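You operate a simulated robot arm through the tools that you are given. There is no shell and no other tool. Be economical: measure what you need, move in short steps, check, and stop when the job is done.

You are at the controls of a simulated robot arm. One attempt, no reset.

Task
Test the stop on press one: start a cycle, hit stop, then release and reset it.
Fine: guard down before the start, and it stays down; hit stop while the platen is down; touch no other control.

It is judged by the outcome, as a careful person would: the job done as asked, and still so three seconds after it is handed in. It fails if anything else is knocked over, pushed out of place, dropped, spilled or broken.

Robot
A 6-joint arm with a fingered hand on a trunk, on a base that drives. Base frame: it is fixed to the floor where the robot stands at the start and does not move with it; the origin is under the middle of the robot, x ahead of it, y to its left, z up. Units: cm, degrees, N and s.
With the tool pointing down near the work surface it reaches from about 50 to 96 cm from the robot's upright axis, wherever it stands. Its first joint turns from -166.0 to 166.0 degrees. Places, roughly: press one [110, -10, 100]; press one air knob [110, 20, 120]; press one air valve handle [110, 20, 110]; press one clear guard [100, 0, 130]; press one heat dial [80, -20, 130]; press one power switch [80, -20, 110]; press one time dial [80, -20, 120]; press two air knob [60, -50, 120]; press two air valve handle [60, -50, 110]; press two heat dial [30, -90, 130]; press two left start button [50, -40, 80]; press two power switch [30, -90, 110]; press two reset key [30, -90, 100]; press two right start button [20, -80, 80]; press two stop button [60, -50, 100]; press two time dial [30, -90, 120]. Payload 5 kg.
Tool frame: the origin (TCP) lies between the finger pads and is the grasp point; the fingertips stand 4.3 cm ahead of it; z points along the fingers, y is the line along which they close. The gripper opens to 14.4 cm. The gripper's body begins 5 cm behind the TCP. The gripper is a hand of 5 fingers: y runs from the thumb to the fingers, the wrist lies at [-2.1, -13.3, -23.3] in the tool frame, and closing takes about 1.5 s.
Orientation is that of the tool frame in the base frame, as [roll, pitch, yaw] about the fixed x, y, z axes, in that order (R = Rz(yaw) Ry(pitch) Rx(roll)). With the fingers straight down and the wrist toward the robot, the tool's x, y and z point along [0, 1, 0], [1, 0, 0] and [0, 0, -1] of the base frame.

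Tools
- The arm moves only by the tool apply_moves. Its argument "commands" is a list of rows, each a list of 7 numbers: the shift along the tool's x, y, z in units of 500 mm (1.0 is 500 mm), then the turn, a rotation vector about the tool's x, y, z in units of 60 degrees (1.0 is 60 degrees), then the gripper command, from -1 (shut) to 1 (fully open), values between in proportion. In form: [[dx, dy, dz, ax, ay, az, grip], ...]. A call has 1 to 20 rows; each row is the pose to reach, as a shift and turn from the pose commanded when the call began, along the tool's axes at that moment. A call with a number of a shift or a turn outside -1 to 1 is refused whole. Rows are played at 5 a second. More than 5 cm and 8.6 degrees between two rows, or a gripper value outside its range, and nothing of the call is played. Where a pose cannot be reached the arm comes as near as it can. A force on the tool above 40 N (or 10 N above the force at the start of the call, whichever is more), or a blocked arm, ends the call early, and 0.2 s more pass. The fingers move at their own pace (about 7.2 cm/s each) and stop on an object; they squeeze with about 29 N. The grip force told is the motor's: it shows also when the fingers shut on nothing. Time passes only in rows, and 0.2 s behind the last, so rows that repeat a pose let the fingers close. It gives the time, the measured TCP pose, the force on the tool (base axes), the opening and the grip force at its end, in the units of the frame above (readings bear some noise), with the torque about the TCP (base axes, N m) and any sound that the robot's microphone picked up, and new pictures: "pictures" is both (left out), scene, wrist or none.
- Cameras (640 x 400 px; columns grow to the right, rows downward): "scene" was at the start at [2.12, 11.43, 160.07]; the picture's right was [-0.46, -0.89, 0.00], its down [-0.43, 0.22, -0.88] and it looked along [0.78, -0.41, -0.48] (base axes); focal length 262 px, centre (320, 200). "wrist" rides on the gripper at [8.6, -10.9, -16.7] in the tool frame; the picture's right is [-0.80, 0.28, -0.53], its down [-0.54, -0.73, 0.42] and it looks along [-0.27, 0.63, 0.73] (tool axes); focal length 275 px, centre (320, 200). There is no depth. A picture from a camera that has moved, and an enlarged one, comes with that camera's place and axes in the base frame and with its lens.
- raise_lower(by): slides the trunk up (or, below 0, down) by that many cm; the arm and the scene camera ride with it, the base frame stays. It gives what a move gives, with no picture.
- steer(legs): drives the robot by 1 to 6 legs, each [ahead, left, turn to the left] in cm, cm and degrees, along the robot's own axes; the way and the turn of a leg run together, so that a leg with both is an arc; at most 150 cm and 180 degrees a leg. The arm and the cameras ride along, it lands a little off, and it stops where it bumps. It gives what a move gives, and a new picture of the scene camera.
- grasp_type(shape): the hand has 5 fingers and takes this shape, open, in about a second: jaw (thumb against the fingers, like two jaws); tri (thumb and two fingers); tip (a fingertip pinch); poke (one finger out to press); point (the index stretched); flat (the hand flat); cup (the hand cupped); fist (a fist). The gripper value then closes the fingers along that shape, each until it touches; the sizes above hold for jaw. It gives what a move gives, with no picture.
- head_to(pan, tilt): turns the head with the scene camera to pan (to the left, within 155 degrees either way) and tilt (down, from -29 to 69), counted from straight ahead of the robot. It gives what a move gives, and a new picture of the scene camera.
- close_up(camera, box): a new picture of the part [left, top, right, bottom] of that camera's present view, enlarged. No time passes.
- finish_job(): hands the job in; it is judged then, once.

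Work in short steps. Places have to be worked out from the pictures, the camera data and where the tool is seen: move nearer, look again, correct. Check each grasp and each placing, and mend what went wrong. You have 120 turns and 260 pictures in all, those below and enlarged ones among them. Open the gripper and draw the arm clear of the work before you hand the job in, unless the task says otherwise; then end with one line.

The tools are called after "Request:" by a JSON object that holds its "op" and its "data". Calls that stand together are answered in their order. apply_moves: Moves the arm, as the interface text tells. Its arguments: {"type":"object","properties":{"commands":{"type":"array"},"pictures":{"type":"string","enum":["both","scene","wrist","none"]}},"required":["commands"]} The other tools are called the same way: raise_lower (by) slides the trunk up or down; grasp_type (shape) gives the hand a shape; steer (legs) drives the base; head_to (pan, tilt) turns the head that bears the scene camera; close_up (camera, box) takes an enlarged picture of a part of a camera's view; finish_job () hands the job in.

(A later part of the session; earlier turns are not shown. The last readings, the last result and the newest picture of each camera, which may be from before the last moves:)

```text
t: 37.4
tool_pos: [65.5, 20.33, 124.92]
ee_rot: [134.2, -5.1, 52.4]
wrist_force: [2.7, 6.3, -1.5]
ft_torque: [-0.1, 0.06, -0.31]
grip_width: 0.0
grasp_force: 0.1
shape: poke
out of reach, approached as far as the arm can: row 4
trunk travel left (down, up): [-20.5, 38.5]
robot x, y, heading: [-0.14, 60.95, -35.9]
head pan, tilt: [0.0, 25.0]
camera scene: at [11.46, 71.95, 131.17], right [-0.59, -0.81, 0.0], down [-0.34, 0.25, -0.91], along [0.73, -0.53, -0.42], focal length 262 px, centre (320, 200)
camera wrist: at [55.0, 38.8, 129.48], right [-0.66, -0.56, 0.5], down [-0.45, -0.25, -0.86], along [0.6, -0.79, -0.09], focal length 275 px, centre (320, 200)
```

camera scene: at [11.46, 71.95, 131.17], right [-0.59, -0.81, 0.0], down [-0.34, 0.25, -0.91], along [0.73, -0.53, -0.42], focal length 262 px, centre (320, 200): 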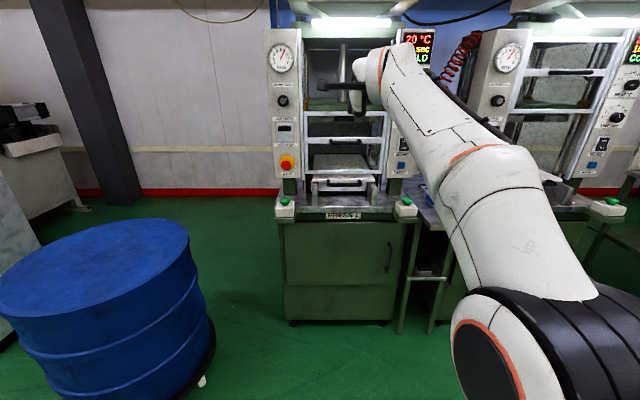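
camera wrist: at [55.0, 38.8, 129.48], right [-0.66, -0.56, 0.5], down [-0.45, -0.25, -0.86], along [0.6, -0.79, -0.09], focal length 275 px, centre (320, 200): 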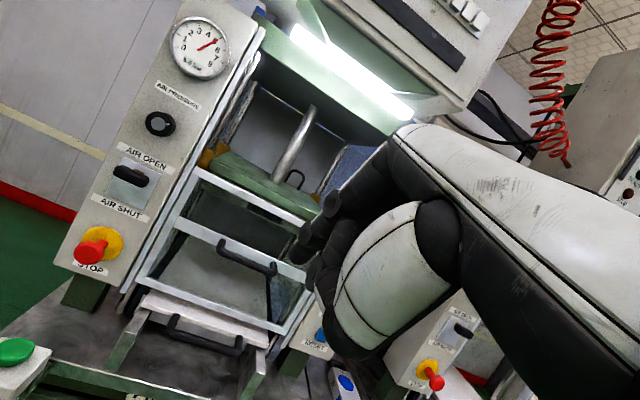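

Now the wrist view shows the whole left column and the guard down. I enlarge the hand to find the poking fingertip, and the stop button for any release markings.

Request:
{"op": "close_up", "data": {"camera": "wrist", "box": [220, 120, 460, 370]}}

Request:
{"op": "close_up", "data": {"camera": "wrist", "box": [50, 190, 210, 310]}}

Request:
{"op": "close_up", "data": {"camera": "scene", "box": [260, 20, 450, 220]}}

```text
1.60 times, centred on (340, 245) of wrist
camera zoom: at [55.0, 38.8, 129.48], right [-0.66, -0.56, 0.5], down [-0.45, -0.25, -0.86], along [0.6, -0.79, -0.09], focal length 440 px, centre (288, 128)
```

zoom: 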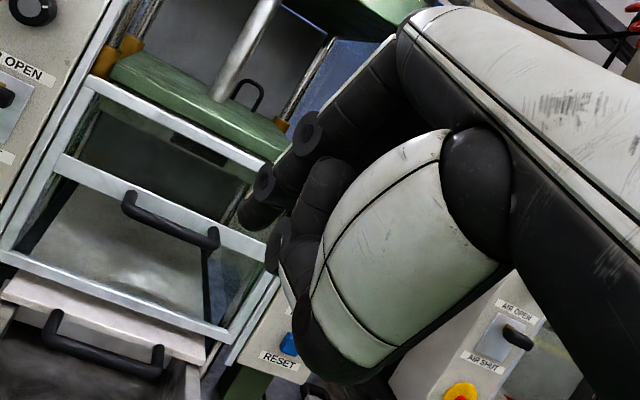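

```text
3.33 times, centred on (130, 250) of wrist
camera zoom: at [55.0, 38.8, 129.48], right [-0.66, -0.56, 0.5], down [-0.45, -0.25, -0.86], along [0.6, -0.79, -0.09], focal length 918 px, centre (953, 33)
```

zoom: 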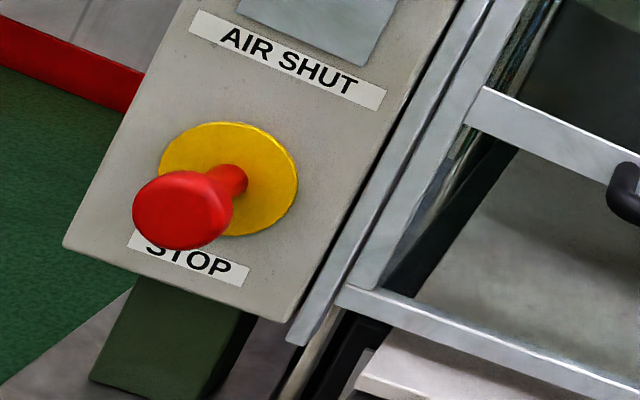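

```text
2.00 times, centred on (355, 120) of scene
camera zoom: at [11.46, 71.95, 131.17], right [-0.59, -0.81, 0.0], down [-0.34, 0.25, -0.91], along [0.73, -0.53, -0.42], focal length 524 px, centre (250, 360)
```

zoom: 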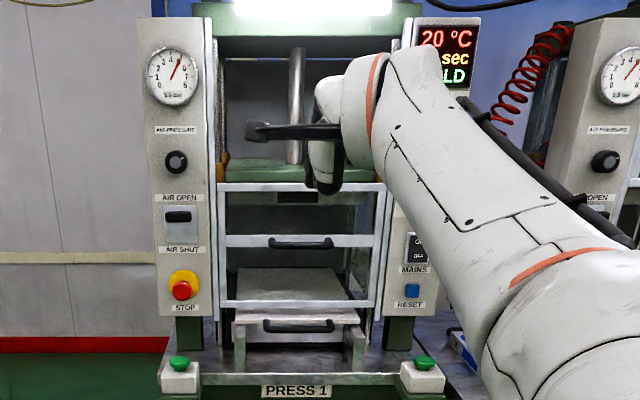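

The stop is a mushroom on a stem; the guard is down at its rail end. Fingertip judged at about tool (1,1,6). I lower the hand 15 cm with the arm first, then drive left 23 and ahead 10 to line up with the left column.

Request:
{"op": "apply_moves", "data": {"commands": [[0, -0.05, 0.05, 0, 0, 0, 1], [0, -0.1, 0.1, 0, 0, 0, 1], [0, -0.15, 0.15, 0, 0, 0, 1], [0, -0.207, 0.21, 0, 0, 0, 1], [0, -0.207, 0.21, 0, 0, 0, 1]], "pictures": "none"}}

Request:
{"op": "steer", "data": {"legs": [[0, 23, 0], [6, 0, 0]]}}

Request:
{"op": "close_up", "data": {"camera": "wrist", "box": [0, 0, 640, 400]}}

```text
t: 38.6
tool_pos: [67.22, 22.43, 109.97]
ee_rot: [134.5, -7.8, 53.5]
wrist_force: [0.9, -0.9, 0.1]
ft_torque: [-0.02, -0.02, -0.01]
grip_width: 0.0
grasp_force: 0.0
shape: poke
trunk travel left (down, up): [-20.5, 38.5]
robot x, y, heading: [-0.61, 61.24, -36.0]
head pan, tilt: [0.0, 25.0]
```

```text
t: 40.9
tool_pos: [85.31, 36.93, 110.13]
ee_rot: [134.5, -7.9, 53.1]
wrist_force: [0.5, 0.0, -0.1]
ft_torque: [-0.03, 0.04, -0.01]
grip_width: 0.0
grasp_force: 0.1
shape: poke
trunk travel left (down, up): [-20.5, 38.5]
robot x, y, heading: [17.61, 75.67, -36.4]
head pan, tilt: [0.0, 25.0]
camera scene: at [29.73, 86.68, 131.17], right [-0.59, -0.81, 0.0], down [-0.34, 0.25, -0.91], along [0.73, -0.54, -0.42], focal length 262 px, centre (320, 200)
```

scene: 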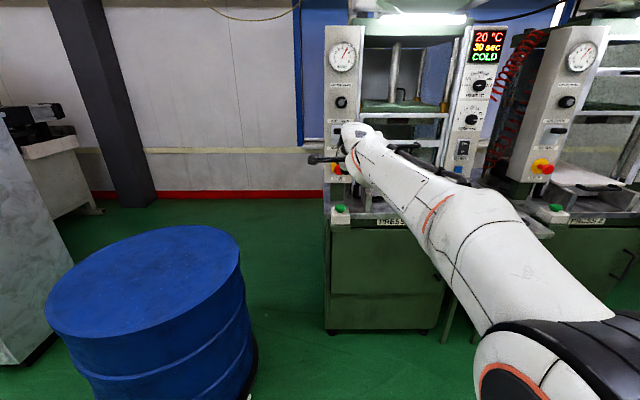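

```text
1.00 times, centred on (320, 200) of wrist (not enlarged: the box is as wide or as high as the picture)
camera zoom: at [74.44, 54.96, 115.27], right [-0.67, -0.59, 0.46], down [-0.42, -0.22, -0.88], along [0.62, -0.78, -0.1], focal length 275 px, centre (320, 200)
```

zoom: 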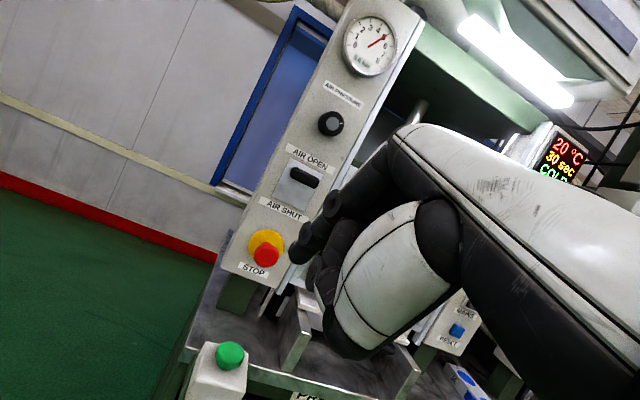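

Cross-check from the wrist camera puts the left start at n 63.5, u −80, z 86 — matching. I drive 11 ahead, 1.5 right, and lower 13 so the fingertip hovers ~8 cm above it.

Request:
{"op": "steer", "data": {"legs": [[11, -1.5, 0]]}}

Request:
{"op": "raise_lower", "data": {"by": -11}}

Request:
{"op": "head_to", "data": {"pan": 12, "tilt": 32}}

Request:
{"op": "close_up", "data": {"camera": "wrist", "box": [0, 0, 640, 400]}}

```text
t: 42.1
tool_pos: [93.33, 29.13, 110.0]
ee_rot: [134.7, -7.9, 53.3]
wrist_force: [-0.2, 0.5, -0.4]
ft_torque: [0.02, 0.0, -0.01]
grip_width: 0.03
grasp_force: 0.1
shape: poke
trunk travel left (down, up): [-20.5, 38.5]
robot x, y, heading: [25.82, 67.89, -35.9]
head pan, tilt: [0.0, 25.0]
camera scene: at [37.79, 78.92, 131.17], right [-0.59, -0.81, 0.0], down [-0.34, 0.25, -0.91], along [0.73, -0.54, -0.42], focal length 262 px, centre (320, 200)
```

scene: 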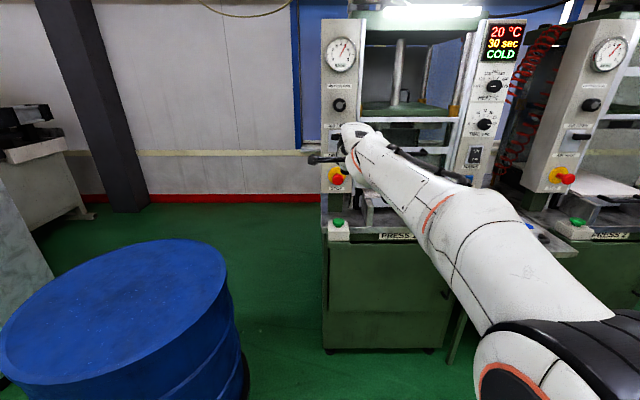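

```text
t: 43.5
tool_pos: [93.36, 29.11, 99.11]
ee_rot: [134.5, -7.8, 53.2]
wrist_force: [-0.5, -0.1, 0.0]
ft_torque: [-0.02, 0.02, 0.03]
grip_width: 0.0
grasp_force: 0.1
shape: poke
trunk travel left (down, up): [-9.5, 49.5]
robot x, y, heading: [25.81, 67.98, -36.2]
head pan, tilt: [0.0, 25.0]
```

```text
t: 44.3
tool_pos: [93.27, 29.23, 99.1]
ee_rot: [134.7, -7.8, 53.0]
wrist_force: [-0.5, 0.1, -0.1]
ft_torque: [-0.03, -0.02, 0.0]
grip_width: 0.0
grasp_force: 0.0
shape: poke
trunk travel left (down, up): [-9.5, 49.5]
robot x, y, heading: [25.83, 68.31, -36.1]
head pan, tilt: [12.0, 32.0]
camera scene: at [38.52, 80.69, 119.06], right [-0.41, -0.91, 0.0], down [-0.48, 0.22, -0.85], along [0.77, -0.35, -0.53], focal length 262 px, centre (320, 200)
```

scene: 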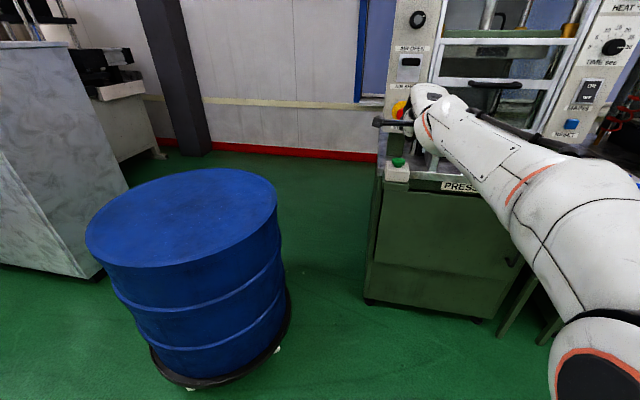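

```text
1.00 times, centred on (320, 200) of wrist (not enlarged: the box is as wide or as high as the picture)
camera zoom: at [82.54, 47.24, 104.26], right [-0.66, -0.59, 0.46], down [-0.42, -0.22, -0.88], along [0.62, -0.78, -0.1], focal length 275 px, centre (320, 200)
```

zoom: 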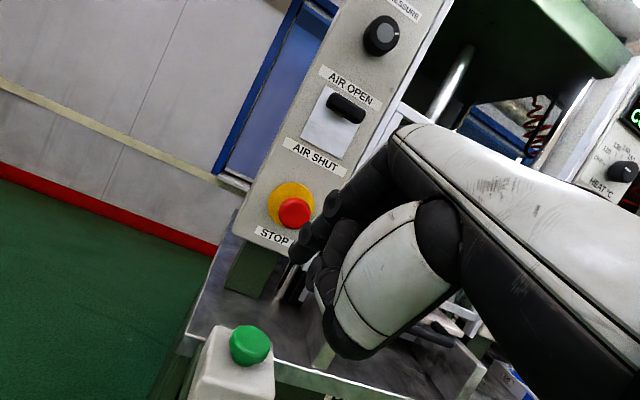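

Fingertip is judged at n 63, u −80, z 96, directly over the start button (n 63.4, u −79.6, top z≈86). I lower 7 and check.

Request:
{"op": "raise_lower", "data": {"by": -7}}

Request:
{"op": "close_up", "data": {"camera": "wrist", "box": [120, 150, 440, 400]}}

Request:
{"op": "close_up", "data": {"camera": "scene", "box": [340, 40, 500, 200]}}

```text
t: 45.4
tool_pos: [93.39, 29.22, 92.18]
ee_rot: [134.6, -7.8, 53.2]
wrist_force: [0.3, 0.1, 0.2]
ft_torque: [0.01, 0.0, 0.0]
grip_width: 0.03
grasp_force: 0.0
shape: poke
trunk travel left (down, up): [-2.5, 56.5]
robot x, y, heading: [25.8, 68.0, -35.9]
head pan, tilt: [12.0, 32.0]
```

```text
1.60 times, centred on (280, 275) of wrist
camera zoom: at [82.53, 47.24, 97.27], right [-0.67, -0.59, 0.46], down [-0.42, -0.22, -0.88], along [0.62, -0.78, -0.1], focal length 440 px, centre (384, 80)
```

zoom: 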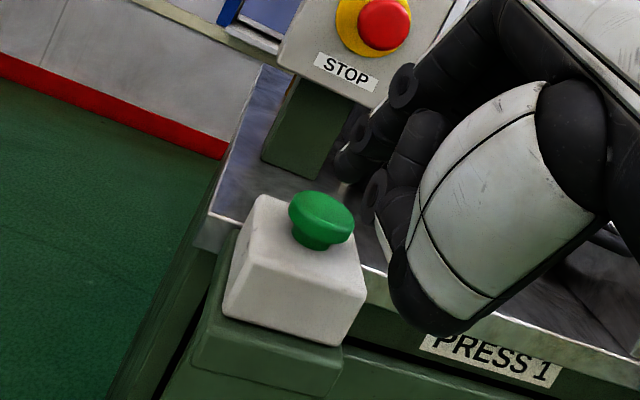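

```text
2.50 times, centred on (420, 120) of scene
camera zoom: at [38.52, 80.69, 112.06], right [-0.41, -0.91, 0.0], down [-0.48, 0.22, -0.85], along [0.77, -0.35, -0.53], focal length 655 px, centre (70, 400)
```

zoom: 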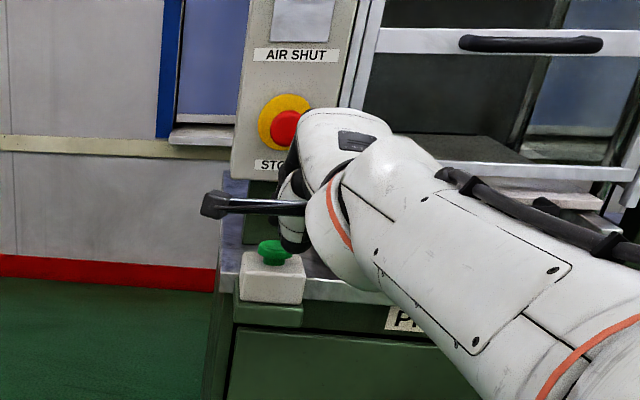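

Fingertip sits about 2.5 cm above the green button by this view. I press down in half-centimetre steps.

Request:
{"op": "apply_moves", "data": {"commands": [[-0.0014, -0.007, 0.007, 0, 0, 0, 1], [-0.0027, -0.0141, 0.0139, 0, 0, 0, 1], [-0.0041, -0.0212, 0.0209, 0, 0, 0, 1], [-0.0054, -0.0282, 0.0278, 0, 0, 0, 1], [-0.0068, -0.0352, 0.0348, 0, 0, 0, 1]]}}

```text
t: 46.5
tool_pos: [93.4, 29.18, 89.63]
ee_rot: [134.6, -7.7, 53.2]
wrist_force: [0.6, 0.1, 0.4]
ft_torque: [-0.01, 0.01, -0.01]
grip_width: 0.0
grasp_force: 0.1
shape: poke
trunk travel left (down, up): [-2.5, 56.5]
robot x, y, heading: [25.86, 68.02, -36.1]
head pan, tilt: [12.0, 32.0]
camera scene: at [38.52, 80.69, 112.06], right [-0.41, -0.91, 0.0], down [-0.48, 0.22, -0.85], along [0.77, -0.35, -0.53], focal length 262 px, centre (320, 200)
camera wrist: at [82.6, 47.23, 94.71], right [-0.66, -0.59, 0.46], down [-0.42, -0.22, -0.88], along [0.62, -0.78, -0.1], focal length 275 px, centre (320, 200)
```

scene: 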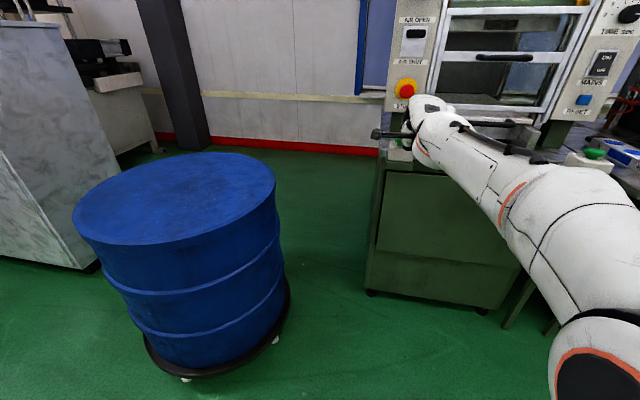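
wrist: 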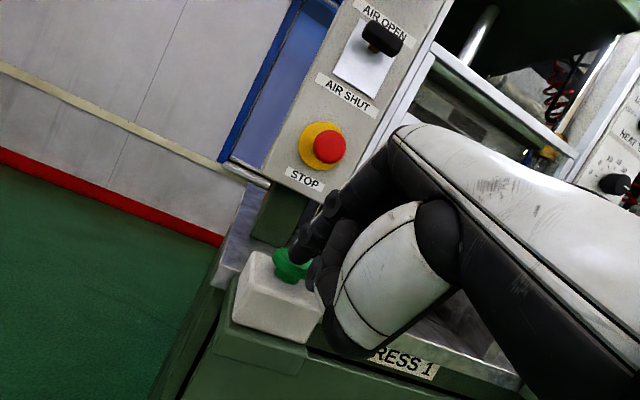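

The fingertip is now right at the green cap with no force yet. I press on gently.

Request:
{"op": "apply_moves", "data": {"commands": [[-0.0008, -0.0042, 0.0042, 0, 0, 0, 1], [-0.0016, -0.0085, 0.0083, 0, 0, 0, 1], [-0.0024, -0.0127, 0.0125, 0, 0, 0, 1], [-0.0033, -0.0169, 0.0167, 0, 0, 0, 1]]}}

```text
t: 47.5
tool_pos: [93.33, 29.11, 88.45]
ee_rot: [134.7, -7.8, 53.1]
wrist_force: [-1.5, -0.2, 0.8]
ft_torque: [0.02, 0.02, 0.0]
grip_width: 0.0
grasp_force: 0.1
shape: poke
trunk travel left (down, up): [-2.5, 56.5]
robot x, y, heading: [25.86, 68.43, -36.1]
head pan, tilt: [12.0, 32.0]
camera scene: at [38.52, 80.69, 112.06], right [-0.41, -0.91, 0.0], down [-0.48, 0.22, -0.85], along [0.77, -0.35, -0.53], focal length 262 px, centre (320, 200)
camera wrist: at [82.55, 47.26, 93.56], right [-0.66, -0.59, 0.46], down [-0.42, -0.22, -0.88], along [0.62, -0.78, -0.1], focal length 275 px, centre (320, 200)
```

scene: 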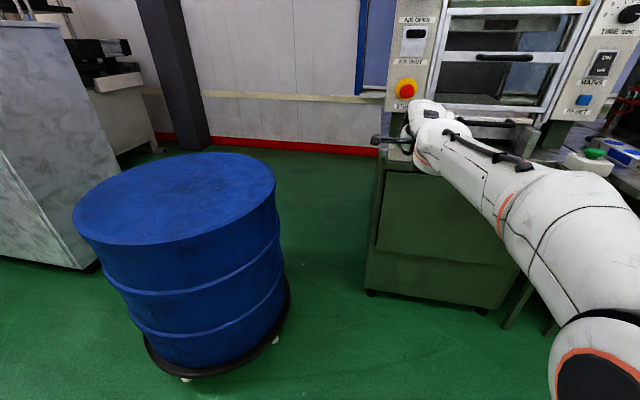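
wrist: 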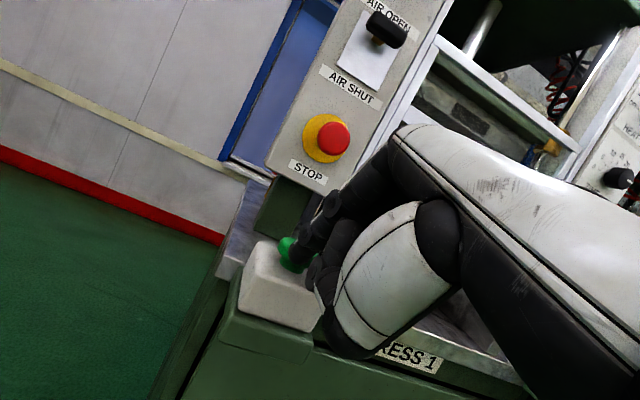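

Request:
{"op": "close_up", "data": {"camera": "wrist", "box": [230, 200, 350, 300]}}

Request:
{"op": "close_up", "data": {"camera": "scene", "box": [360, 70, 460, 180]}}

```text
4.00 times, centred on (290, 250) of wrist
camera zoom: at [82.55, 47.26, 93.56], right [-0.66, -0.59, 0.46], down [-0.42, -0.22, -0.88], along [0.62, -0.78, -0.1], focal length 1101 px, centre (440, 0)
```

zoom: 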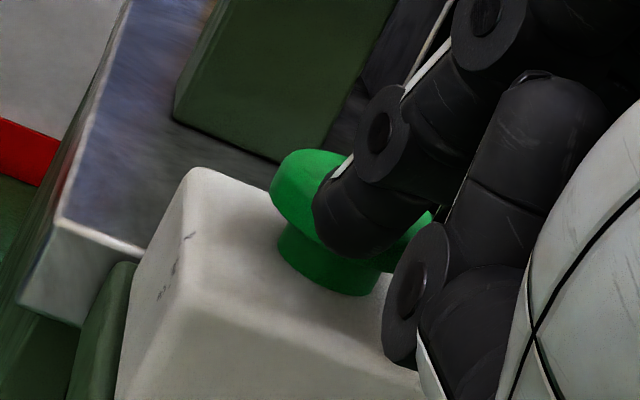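

```text
3.64 times, centred on (410, 125) of scene
camera zoom: at [38.52, 80.69, 112.06], right [-0.41, -0.91, 0.0], down [-0.48, 0.22, -0.85], along [0.77, -0.35, -0.53], focal length 952 px, centre (-7, 473)
```

zoom: 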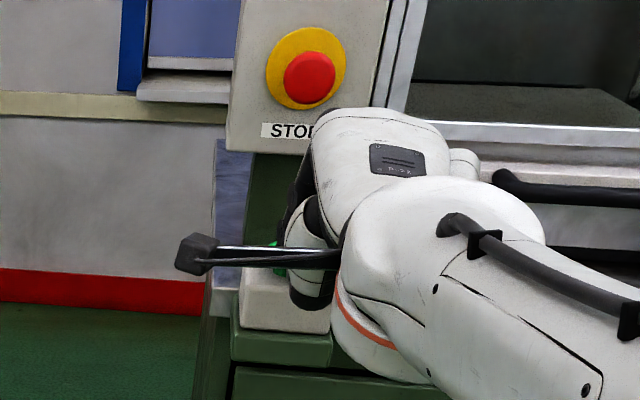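

The tip has come down just in front of the cap, not on it (cap not depressed). I lift 2 cm, move 2.2 cm forward, and look.

Request:
{"op": "apply_moves", "data": {"commands": [[0.0027, 0.0141, -0.0139, 0, 0, 0, 1], [0.0054, 0.0282, -0.0278, 0, 0, 0, 1], [0.0054, 0.0436, -0.0122, 0, 0, 0, 1], [0.0054, 0.059, 0.0035, 0, 0, 0, 1], [0.0054, 0.059, 0.0035, 0, 0, 0, 1]], "pictures": "none"}}

Request:
{"op": "close_up", "data": {"camera": "wrist", "box": [230, 200, 350, 300]}}

```text
t: 48.8
tool_pos: [94.91, 27.88, 90.5]
ee_rot: [134.6, -7.8, 53.2]
wrist_force: [1.1, 0.0, 0.4]
ft_torque: [0.0, 0.02, -0.01]
grip_width: 0.0
grasp_force: 0.0
shape: poke
trunk travel left (down, up): [-2.5, 56.5]
robot x, y, heading: [25.94, 67.92, -36.2]
head pan, tilt: [12.0, 32.0]
```

```text
4.00 times, centred on (290, 250) of wrist
camera zoom: at [84.18, 46.0, 95.68], right [-0.67, -0.59, 0.46], down [-0.42, -0.22, -0.88], along [0.62, -0.78, -0.1], focal length 1101 px, centre (440, 0)
```

zoom: 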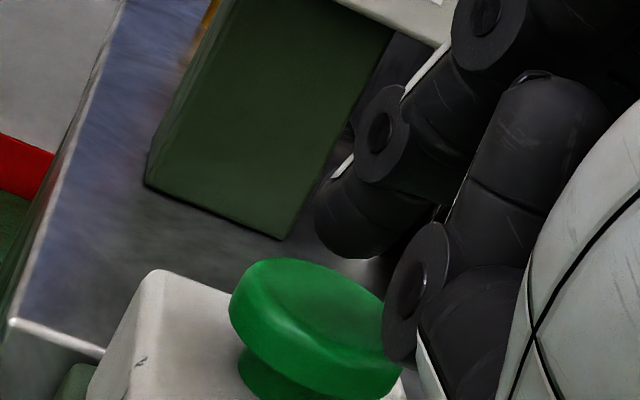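

Tip is now over the front part of the cap, about 2 cm above. I go 1 cm further forward and press down.

Request:
{"op": "apply_moves", "data": {"commands": [[0, 0.007, 0.0071, 0, 0, 0, 1], [0, 0.014, 0.0142, 0, 0, 0, 1], [-0.0014, 0.007, 0.0212, 0, 0, 0, 1], [-0.0027, 0.0, 0.0281, 0, 0, 0, 1], [-0.0041, -0.007, 0.0351, 0, 0, 0, 1], [-0.0054, -0.0142, 0.042, 0, 0, 0, 1], [-0.0068, -0.0212, 0.049, 0, 0, 0, 1]]}}

Request:
{"op": "close_up", "data": {"camera": "wrist", "box": [230, 200, 350, 300]}}

```text
t: 50.4
tool_pos: [95.74, 27.26, 88.53]
ee_rot: [134.1, -7.9, 53.1]
wrist_force: [-3.8, 1.8, 21.2]
ft_torque: [-0.47, -0.32, -0.03]
grip_width: 0.0
grasp_force: 0.0
shape: poke
trunk travel left (down, up): [-2.5, 56.5]
robot x, y, heading: [25.67, 68.45, -36.2]
head pan, tilt: [12.0, 32.0]
heard: click
camera scene: at [38.38, 80.78, 112.11], right [-0.41, -0.91, 0.0], down [-0.48, 0.22, -0.85], along [0.77, -0.35, -0.53], focal length 262 px, centre (320, 200)
camera wrist: at [84.86, 45.39, 93.52], right [-0.67, -0.58, 0.46], down [-0.42, -0.22, -0.88], along [0.62, -0.78, -0.1], focal length 275 px, centre (320, 200)
```

scene: 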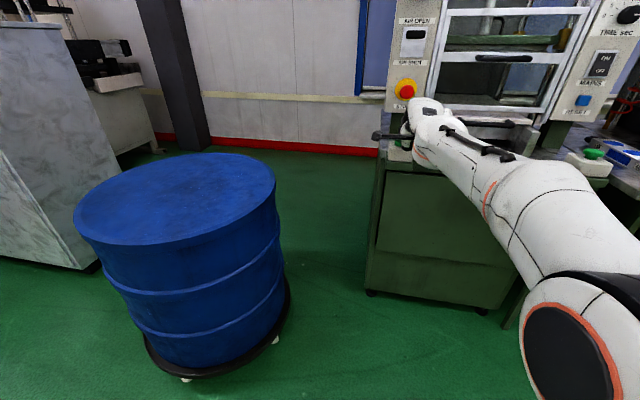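
wrist: 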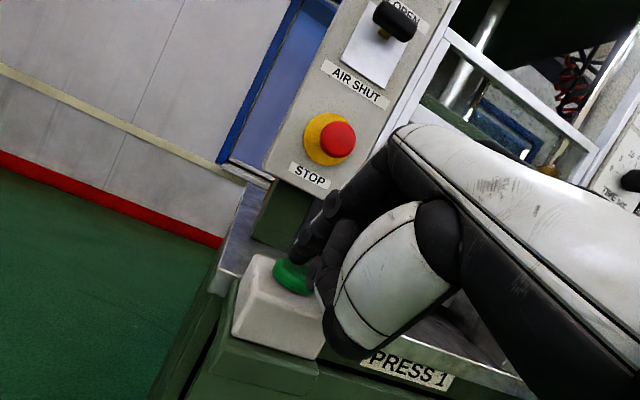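

```text
4.00 times, centred on (290, 250) of wrist
camera zoom: at [84.86, 45.39, 93.52], right [-0.67, -0.58, 0.46], down [-0.42, -0.22, -0.88], along [0.62, -0.78, -0.1], focal length 1101 px, centre (440, 0)
```

zoom: 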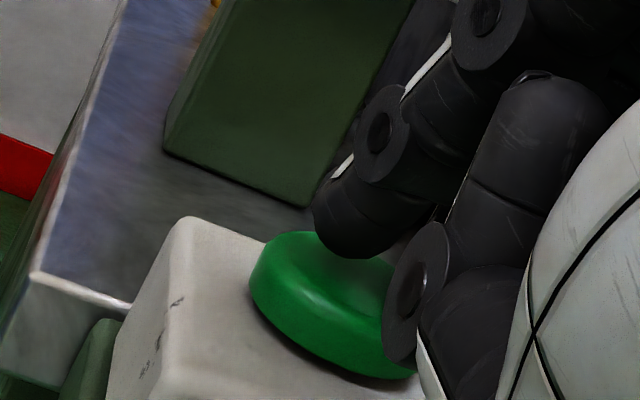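

Click heard, the cap is depressed and the platen appears to be descending. I lift 13 cm to the stop's height and look at the platen.

Request:
{"op": "apply_moves", "data": {"commands": [[0.0087, 0.045, -0.0445, 0, 0, 0, 1], [0.0174, 0.09, -0.089, 0, 0, 0, 1], [0.0261, 0.135, -0.1335, 0, 0, 0, 1], [0.0348, 0.1805, -0.178, 0, 0, 0, 1]]}}

Request:
{"op": "close_up", "data": {"camera": "scene", "box": [380, 0, 600, 160]}}

```text
t: 51.4
tool_pos: [95.88, 27.02, 100.5]
ee_rot: [134.7, -7.9, 53.3]
wrist_force: [0.7, 0.3, -0.5]
ft_torque: [-0.02, -0.02, -0.02]
grip_width: 0.0
grasp_force: 0.1
shape: poke
trunk travel left (down, up): [-2.5, 56.5]
robot x, y, heading: [25.41, 68.13, -36.1]
head pan, tilt: [12.0, 32.0]
camera scene: at [38.53, 80.69, 112.05], right [-0.41, -0.91, 0.0], down [-0.48, 0.22, -0.85], along [0.77, -0.35, -0.53], focal length 262 px, centre (320, 200)
camera wrist: at [85.15, 45.15, 105.75], right [-0.66, -0.59, 0.46], down [-0.42, -0.22, -0.88], along [0.62, -0.78, -0.11], focal length 275 px, centre (320, 200)
```

scene: 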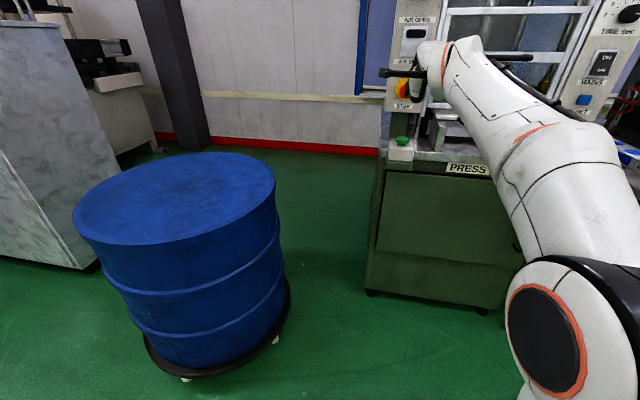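
wrist: 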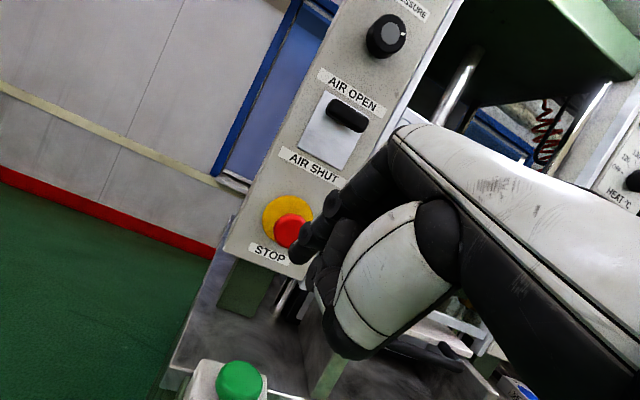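

```text
2.50 times, centred on (490, 80) of scene
camera zoom: at [38.53, 80.69, 112.05], right [-0.41, -0.91, 0.0], down [-0.48, 0.22, -0.85], along [0.77, -0.35, -0.53], focal length 655 px, centre (-105, 500)
```

zoom: 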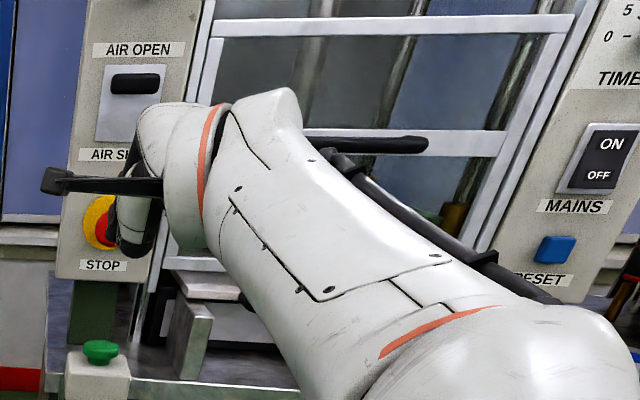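

The platen has dropped out of the upper pane (green only low behind the glass). I turn the head to see the display and platen before hitting stop.

Request:
{"op": "head_to", "data": {"pan": -8, "tilt": 10}}

Request:
{"op": "close_up", "data": {"camera": "scene", "box": [220, 60, 440, 280]}}

```text
t: 52.2
tool_pos: [95.85, 26.95, 100.53]
ee_rot: [134.6, -7.8, 53.2]
wrist_force: [0.1, 0.3, -0.2]
ft_torque: [0.02, -0.02, 0.02]
grip_width: 0.0
grasp_force: 0.0
shape: poke
trunk travel left (down, up): [-2.5, 56.5]
robot x, y, heading: [25.98, 68.13, -36.4]
head pan, tilt: [-8.0, 10.0]
camera scene: at [37.02, 77.89, 115.6], right [-0.7, -0.72, 0.0], down [-0.13, 0.12, -0.98], along [0.71, -0.69, -0.17], focal length 262 px, centre (320, 200)
```

scene: 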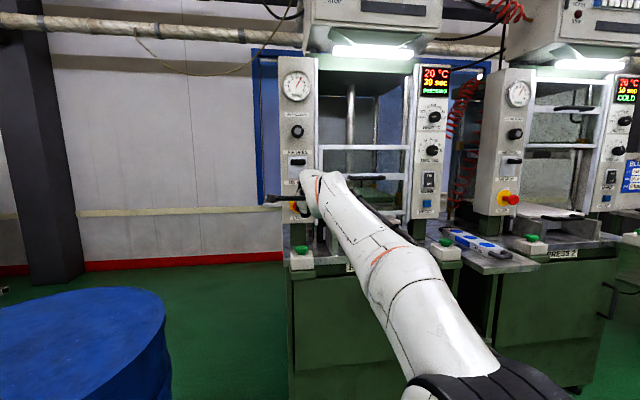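

```text
1.82 times, centred on (330, 170) of scene
camera zoom: at [37.02, 77.89, 115.6], right [-0.7, -0.72, 0.0], down [-0.13, 0.12, -0.98], along [0.71, -0.69, -0.17], focal length 476 px, centre (302, 254)
```

zoom: 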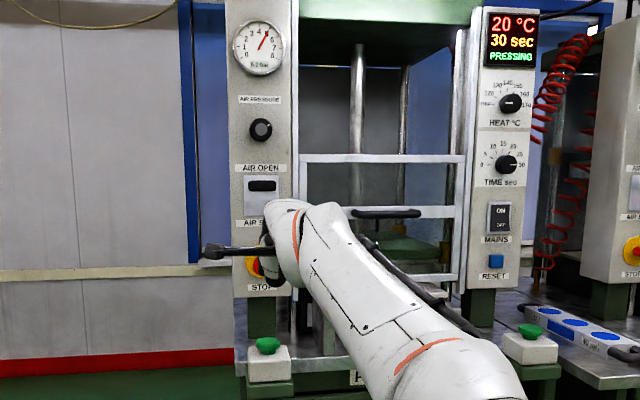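

Display reads PRESSING and the platen is low. To keep the knuckles clear of the air valve handle I tilt the hand 18° more horizontal about the fingertip before pushing.

Request:
{"op": "apply_moves", "data": {"commands": [[0, -0.01, 0.004, -0.1, 0, 0, 1], [0, -0.02, 0.008, -0.2, 0, 0, 1], [0, -0.03, 0.011, -0.3, 0, 0, 1]]}}

```text
t: 53.0
tool_pos: [95.01, 26.51, 98.52]
ee_rot: [123.7, -15.8, 50.0]
wrist_force: [0.9, 1.1, 4.3]
ft_torque: [-0.06, 0.34, -0.1]
grip_width: 0.0
grasp_force: 0.1
shape: poke
out of reach, approached as far as the arm can: row 2, 3
trunk travel left (down, up): [-2.5, 56.5]
robot x, y, heading: [26.02, 68.27, -36.3]
head pan, tilt: [-8.0, 10.0]
camera scene: at [37.0, 77.89, 115.61], right [-0.7, -0.72, 0.0], down [-0.12, 0.12, -0.98], along [0.71, -0.69, -0.17], focal length 262 px, centre (320, 200)
camera wrist: at [85.04, 45.7, 101.26], right [-0.81, -0.51, 0.3], down [-0.23, -0.19, -0.95], along [0.55, -0.84, 0.04], focal length 275 px, centre (320, 200)
```

scene: 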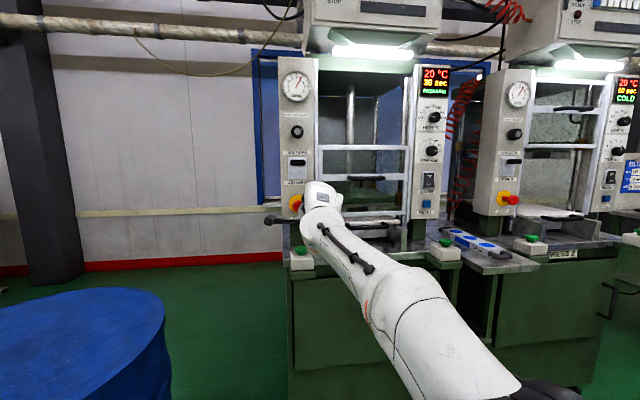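
wrist: 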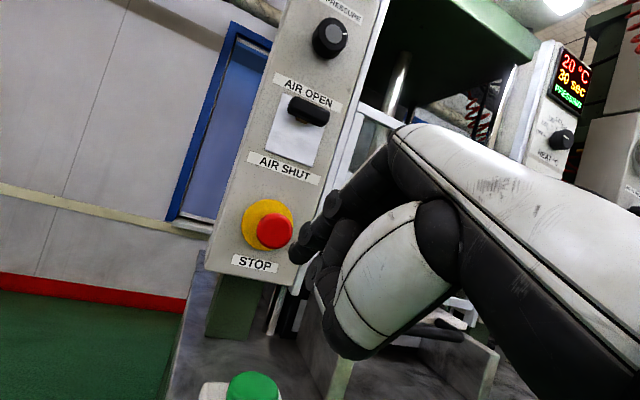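

The tip is lined up with the stop within 1 cm and about 7 cm in front. I push forward in 1 cm steps.

Request:
{"op": "apply_moves", "data": {"commands": [[0.0068, 0.024, 0.0345, 0, 0, 0, 1], [0.0137, 0.048, 0.069, 0, 0, 0, 1], [0.0172, 0.06, 0.086, 0, 0, 0, 1], [0.0206, 0.072, 0.1033, 0, 0, 0, 1], [0.024, 0.084, 0.1205, 0, 0, 0, 1], [0.0276, 0.096, 0.138, 0, 0, 0, 1], [0.031, 0.108, 0.155, 0, 0, 0, 1]]}}

```text
t: 54.7
tool_pos: [102.98, 22.1, 100.35]
ee_rot: [121.4, -7.9, 50.6]
wrist_force: [-31.8, 19.5, -7.6]
ft_torque: [0.56, 0.87, 0.05]
grip_width: 0.02
grasp_force: 0.0
shape: poke
trunk travel left (down, up): [-2.5, 56.5]
robot x, y, heading: [26.0, 68.31, -36.2]
head pan, tilt: [-8.0, 10.0]
stopped in row 7: the force on the tool passed its limit at 42 N (the readings are from after the stop); the commanded pose is now the measured one
camera scene: at [36.7, 78.09, 115.6], right [-0.7, -0.72, 0.0], down [-0.12, 0.12, -0.99], along [0.71, -0.69, -0.17], focal length 262 px, centre (320, 200)
camera wrist: at [92.97, 41.31, 100.98], right [-0.78, -0.47, 0.41], down [-0.28, -0.31, -0.91], along [0.55, -0.82, 0.11], focal length 275 px, centre (320, 200)
```

scene: 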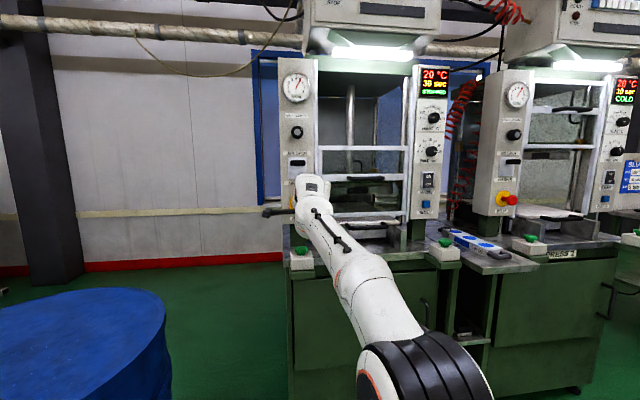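
wrist: 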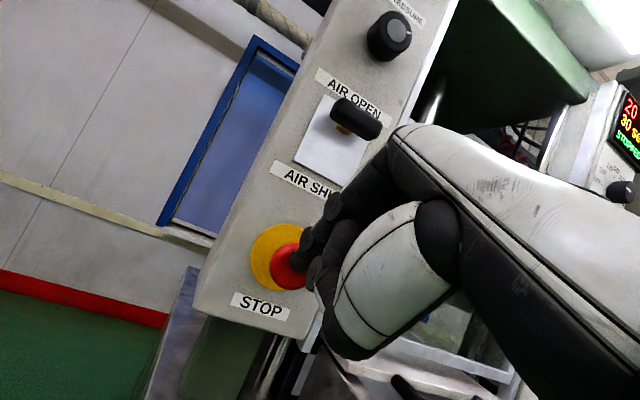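

The display now reads STOPPED. I back off 15 cm and inspect the stop and the display.

Request:
{"op": "steer", "data": {"legs": [[-15, 0, 0]]}}

Request:
{"op": "close_up", "data": {"camera": "scene", "box": [250, 50, 470, 250]}}

Request:
{"op": "close_up", "data": {"camera": "wrist", "box": [160, 160, 340, 300]}}

```text
t: 56.1
tool_pos: [90.9, 30.65, 100.21]
ee_rot: [121.5, -7.9, 50.5]
wrist_force: [-0.3, 0.3, -0.1]
ft_torque: [0.0, 0.01, -0.01]
grip_width: 0.02
grasp_force: 0.1
shape: poke
trunk travel left (down, up): [-2.5, 56.5]
robot x, y, heading: [13.61, 77.32, -36.5]
head pan, tilt: [-8.0, 10.0]
camera scene: at [24.78, 86.85, 115.61], right [-0.7, -0.72, 0.0], down [-0.12, 0.12, -0.98], along [0.71, -0.69, -0.17], focal length 262 px, centre (320, 200)
```

scene: 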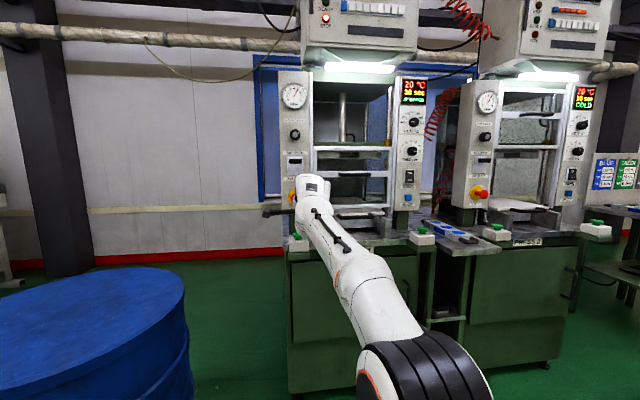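

```text
2.00 times, centred on (360, 150) of scene
camera zoom: at [24.78, 86.85, 115.61], right [-0.7, -0.72, 0.0], down [-0.12, 0.12, -0.98], along [0.71, -0.69, -0.17], focal length 524 px, centre (240, 300)
```

zoom: 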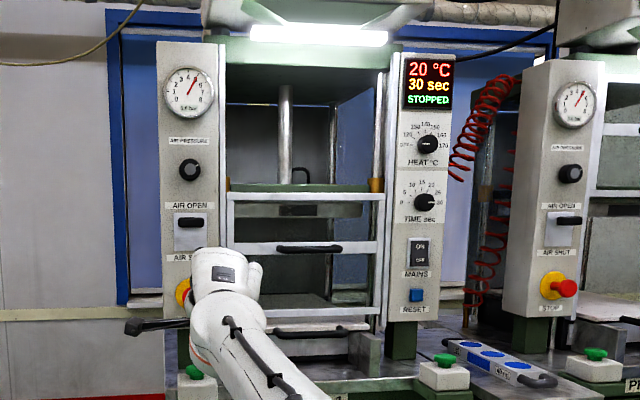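

```text
2.86 times, centred on (250, 230) of wrist
camera zoom: at [81.02, 50.0, 100.83], right [-0.78, -0.47, 0.41], down [-0.28, -0.31, -0.91], along [0.55, -0.82, 0.11], focal length 786 px, centre (520, 114)
```

zoom: 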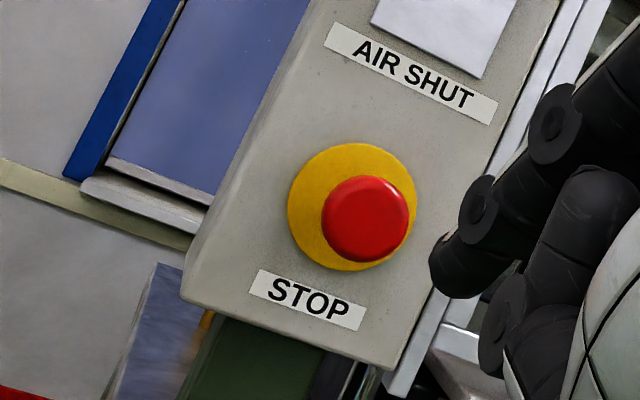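

Stop worked: STOPPED shown, STOP lamp lit, platen back up, mushroom latched in. Now the release: I change to the jaw shape half open and level the hand a bit more to grip the mushroom for a twist and pull.

Request:
{"op": "grasp_type", "data": {"shape": "jaw"}}

Request:
{"op": "apply_moves", "data": {"commands": [[0, 0, 0, -0.07, 0, 0, 0], [0, 0, 0, -0.14, 0, 0, 0], [0, 0, 0, -0.21, 0, 0, 0], [0, 0, 0, -0.28, 0, 0, 0], [0, 0, 0, -0.28, 0, 0, 0], [0, 0, 0, -0.28, 0, 0, 0]]}}

```text
t: 57.0
tool_pos: [91.0, 30.74, 100.21]
ee_rot: [121.5, -7.9, 50.6]
wrist_force: [-0.2, 0.4, -0.5]
ft_torque: [-0.02, -0.03, 0.02]
grip_width: 14.38
grasp_force: 0.1
shape: jaw
trunk travel left (down, up): [-2.5, 56.5]
robot x, y, heading: [13.57, 77.25, -36.1]
head pan, tilt: [-8.0, 10.0]
```

```text
t: 58.4
tool_pos: [90.97, 30.78, 100.08]
ee_rot: [104.8, -8.0, 50.6]
wrist_force: [-0.5, -0.7, -1.2]
ft_torque: [-0.02, 0.0, 0.01]
grip_width: 7.26
grasp_force: 0.1
shape: jaw
trunk travel left (down, up): [-2.5, 56.5]
robot x, y, heading: [13.93, 77.43, -36.4]
head pan, tilt: [-8.0, 10.0]
camera scene: at [24.78, 86.85, 115.61], right [-0.7, -0.72, 0.0], down [-0.12, 0.12, -0.98], along [0.71, -0.69, -0.17], focal length 262 px, centre (320, 200)
camera wrist: at [82.36, 49.99, 95.18], right [-0.88, -0.37, 0.3], down [-0.1, -0.47, -0.88], along [0.47, -0.8, 0.38], focal length 275 px, centre (320, 200)
```

scene: 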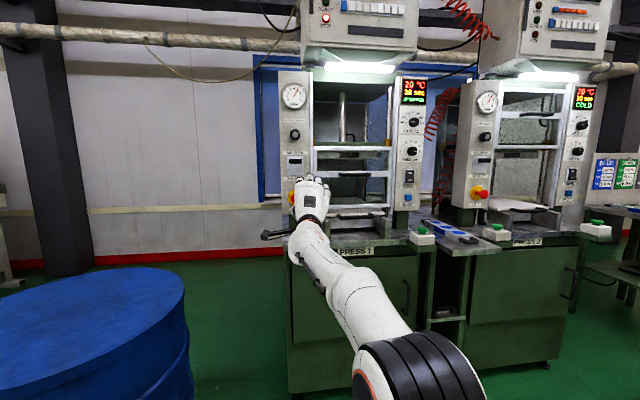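
wrist: 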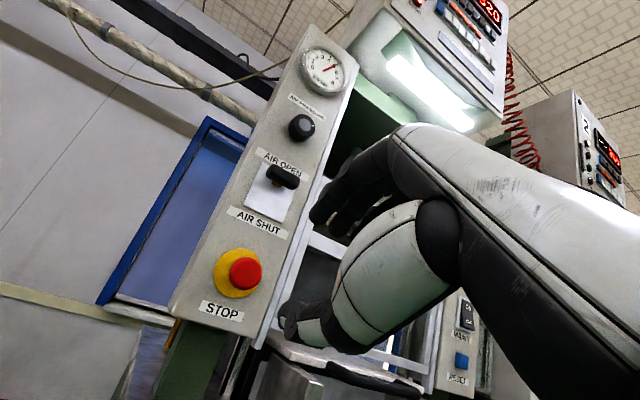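

The hand is now nearly level. The stop measures u −79.9, z 98; TCP is u −78.6, z 100.1, n 55.5. I lower 2, shift left 1.3 and go ahead 9.

Request:
{"op": "raise_lower", "data": {"by": -2}}

Request:
{"op": "steer", "data": {"legs": [[9, 1.3, 0]]}}

Request:
{"op": "close_up", "data": {"camera": "wrist", "box": [0, 0, 640, 400]}}

Request:
{"op": "close_up", "data": {"camera": "scene", "box": [240, 120, 360, 240]}}

```text
t: 59.0
tool_pos: [90.92, 30.61, 98.27]
ee_rot: [104.7, -7.9, 50.5]
wrist_force: [0.2, 0.5, 0.7]
ft_torque: [0.03, 0.0, -0.03]
grip_width: 7.26
grasp_force: 0.1
shape: jaw
trunk travel left (down, up): [-0.5, 58.5]
robot x, y, heading: [13.96, 77.07, -36.3]
head pan, tilt: [-8.0, 10.0]
```

```text
t: 60.2
tool_pos: [99.04, 26.53, 98.13]
ee_rot: [104.7, -7.9, 50.6]
wrist_force: [-0.3, -0.3, -0.3]
ft_torque: [0.02, 0.02, 0.0]
grip_width: 7.24
grasp_force: 0.1
shape: jaw
trunk travel left (down, up): [-0.5, 58.5]
robot x, y, heading: [21.42, 73.16, -35.9]
head pan, tilt: [-8.0, 10.0]
camera scene: at [32.78, 82.6, 113.61], right [-0.7, -0.72, 0.0], down [-0.12, 0.12, -0.98], along [0.71, -0.69, -0.17], focal length 262 px, centre (320, 200)
```

scene: 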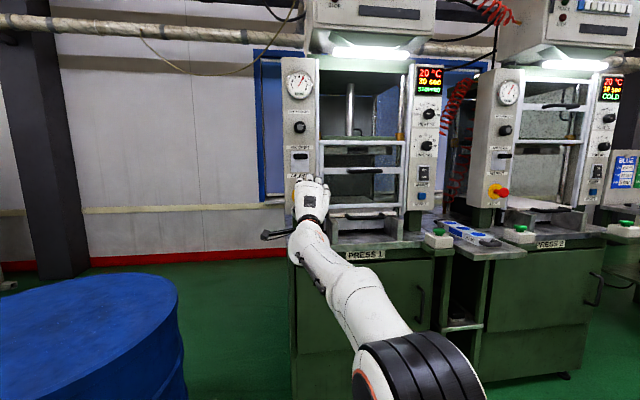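

```text
1.00 times, centred on (320, 200) of wrist (not enlarged: the box is as wide or as high as the picture)
camera zoom: at [90.39, 45.78, 93.16], right [-0.88, -0.37, 0.3], down [-0.1, -0.47, -0.88], along [0.47, -0.8, 0.38], focal length 275 px, centre (320, 200)
```

zoom: 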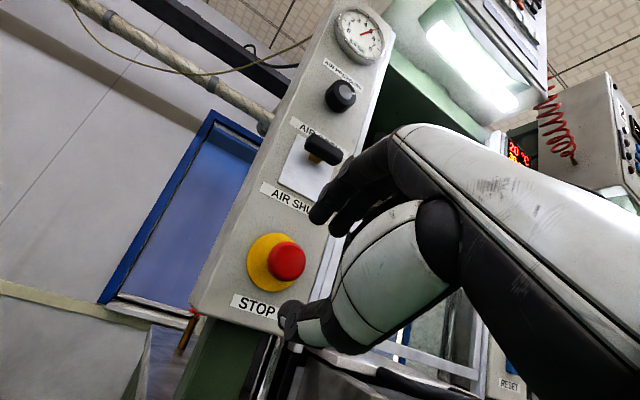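

```text
3.33 times, centred on (300, 180) of scene
camera zoom: at [32.78, 82.6, 113.61], right [-0.7, -0.72, 0.0], down [-0.12, 0.12, -0.98], along [0.71, -0.69, -0.17], focal length 873 px, centre (387, 267)
```

zoom: 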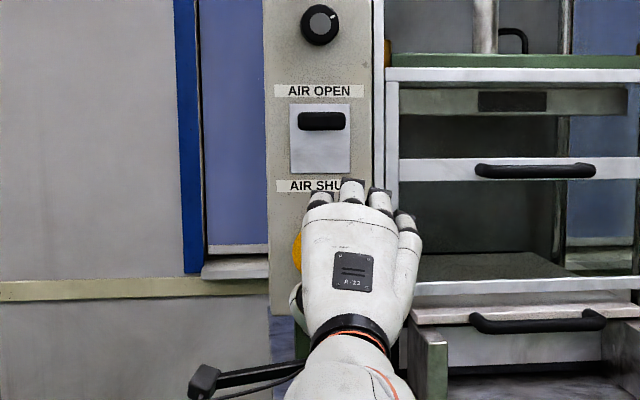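

Alignment is within half a centimetre. I advance 5.5 cm so the fingers straddle the mushroom.

Request:
{"op": "steer", "data": {"legs": [[5.5, 0, 0]]}}

Request:
{"op": "close_up", "data": {"camera": "wrist", "box": [200, 120, 440, 370]}}

```text
t: 61.1
tool_pos: [103.66, 23.31, 98.08]
ee_rot: [104.7, -7.9, 50.5]
wrist_force: [-0.4, 0.7, -0.5]
ft_torque: [-0.01, 0.02, 0.04]
grip_width: 7.24
grasp_force: 0.1
shape: jaw
trunk travel left (down, up): [-0.5, 58.5]
robot x, y, heading: [26.28, 69.77, -36.2]
head pan, tilt: [-8.0, 10.0]
camera scene: at [37.34, 79.26, 113.61], right [-0.7, -0.72, 0.0], down [-0.12, 0.12, -0.98], along [0.71, -0.69, -0.17], focal length 262 px, centre (320, 200)
```

scene: 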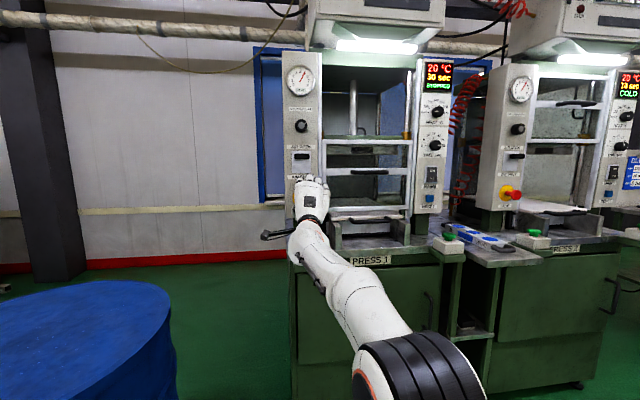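

```text
1.60 times, centred on (320, 245) of wrist
camera zoom: at [95.0, 42.5, 93.14], right [-0.88, -0.37, 0.3], down [-0.1, -0.47, -0.88], along [0.47, -0.8, 0.38], focal length 440 px, centre (320, 128)
```

zoom: 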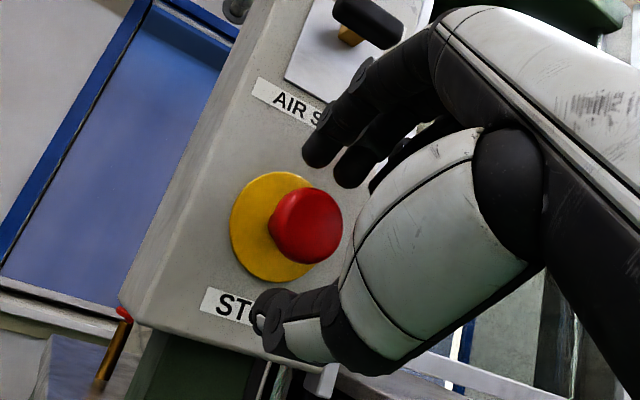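

The mushroom sits between thumb and fingers. One more centimetre ahead, then close.

Request:
{"op": "steer", "data": {"legs": [[1.2, 0, 0]]}}

Request:
{"op": "apply_moves", "data": {"commands": [[0, 0, 0, 0, 0, 0, -0.3], [0, 0, 0, 0, 0, 0, -0.6], [0, 0, 0, 0, 0, 0, -1], [0, 0, 0, 0, 0, 0, -1], [0, 0, 0, 0, 0, 0, -1], [0, 0, 0, 0, 0, 0, -1]], "pictures": "wrist"}}

Request:
{"op": "close_up", "data": {"camera": "wrist", "box": [200, 120, 440, 370]}}

```text
t: 61.9
tool_pos: [104.67, 22.54, 98.15]
ee_rot: [104.9, -8.0, 50.6]
wrist_force: [-0.1, 0.1, 0.2]
ft_torque: [-0.03, 0.0, 0.0]
grip_width: 7.28
grasp_force: 0.1
shape: jaw
trunk travel left (down, up): [-0.5, 58.5]
robot x, y, heading: [27.3, 69.12, -35.8]
head pan, tilt: [-8.0, 10.0]
camera scene: at [38.32, 78.54, 113.61], right [-0.7, -0.72, 0.0], down [-0.12, 0.12, -0.98], along [0.71, -0.69, -0.17], focal length 262 px, centre (320, 200)
```

scene: 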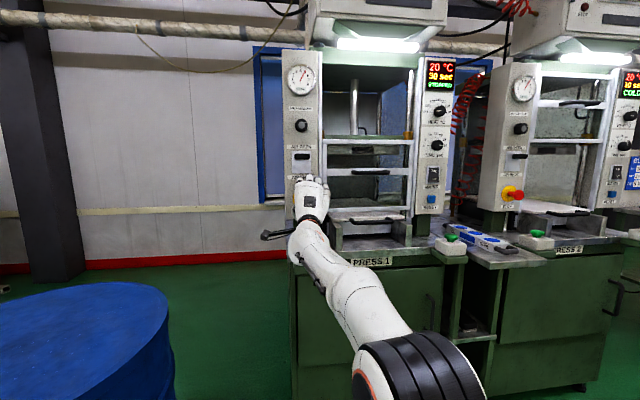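

```text
t: 63.3
tool_pos: [104.71, 22.52, 97.95]
ee_rot: [104.9, -7.9, 50.6]
wrist_force: [1.5, 1.2, -7.4]
ft_torque: [0.37, 0.38, 0.06]
grip_width: 2.91
grasp_force: 28.6
shape: jaw
trunk travel left (down, up): [-0.5, 58.5]
robot x, y, heading: [26.91, 68.87, -36.2]
head pan, tilt: [-8.0, 10.0]
camera wrist: at [96.04, 41.76, 93.0], right [-0.88, -0.37, 0.3], down [-0.1, -0.47, -0.88], along [0.47, -0.8, 0.38], focal length 275 px, centre (320, 200)
```

wrist: 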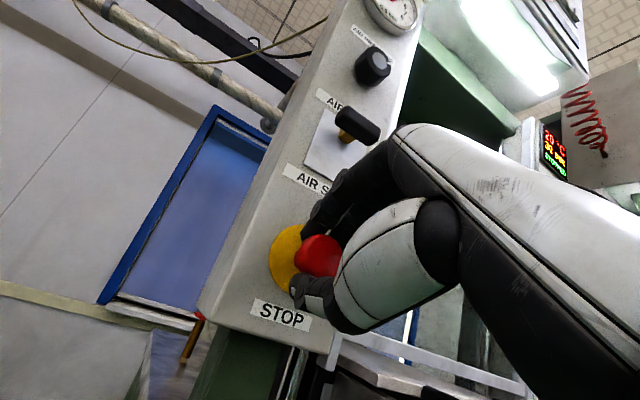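

```text
1.60 times, centred on (320, 245) of wrist
camera zoom: at [96.04, 41.76, 93.0], right [-0.88, -0.37, 0.3], down [-0.1, -0.47, -0.88], along [0.47, -0.8, 0.38], focal length 440 px, centre (320, 128)
```

zoom: 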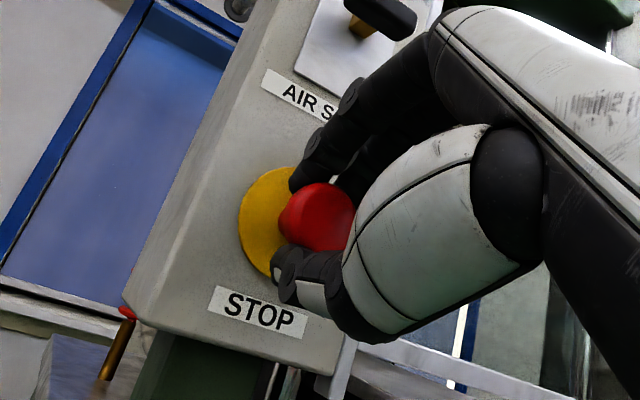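

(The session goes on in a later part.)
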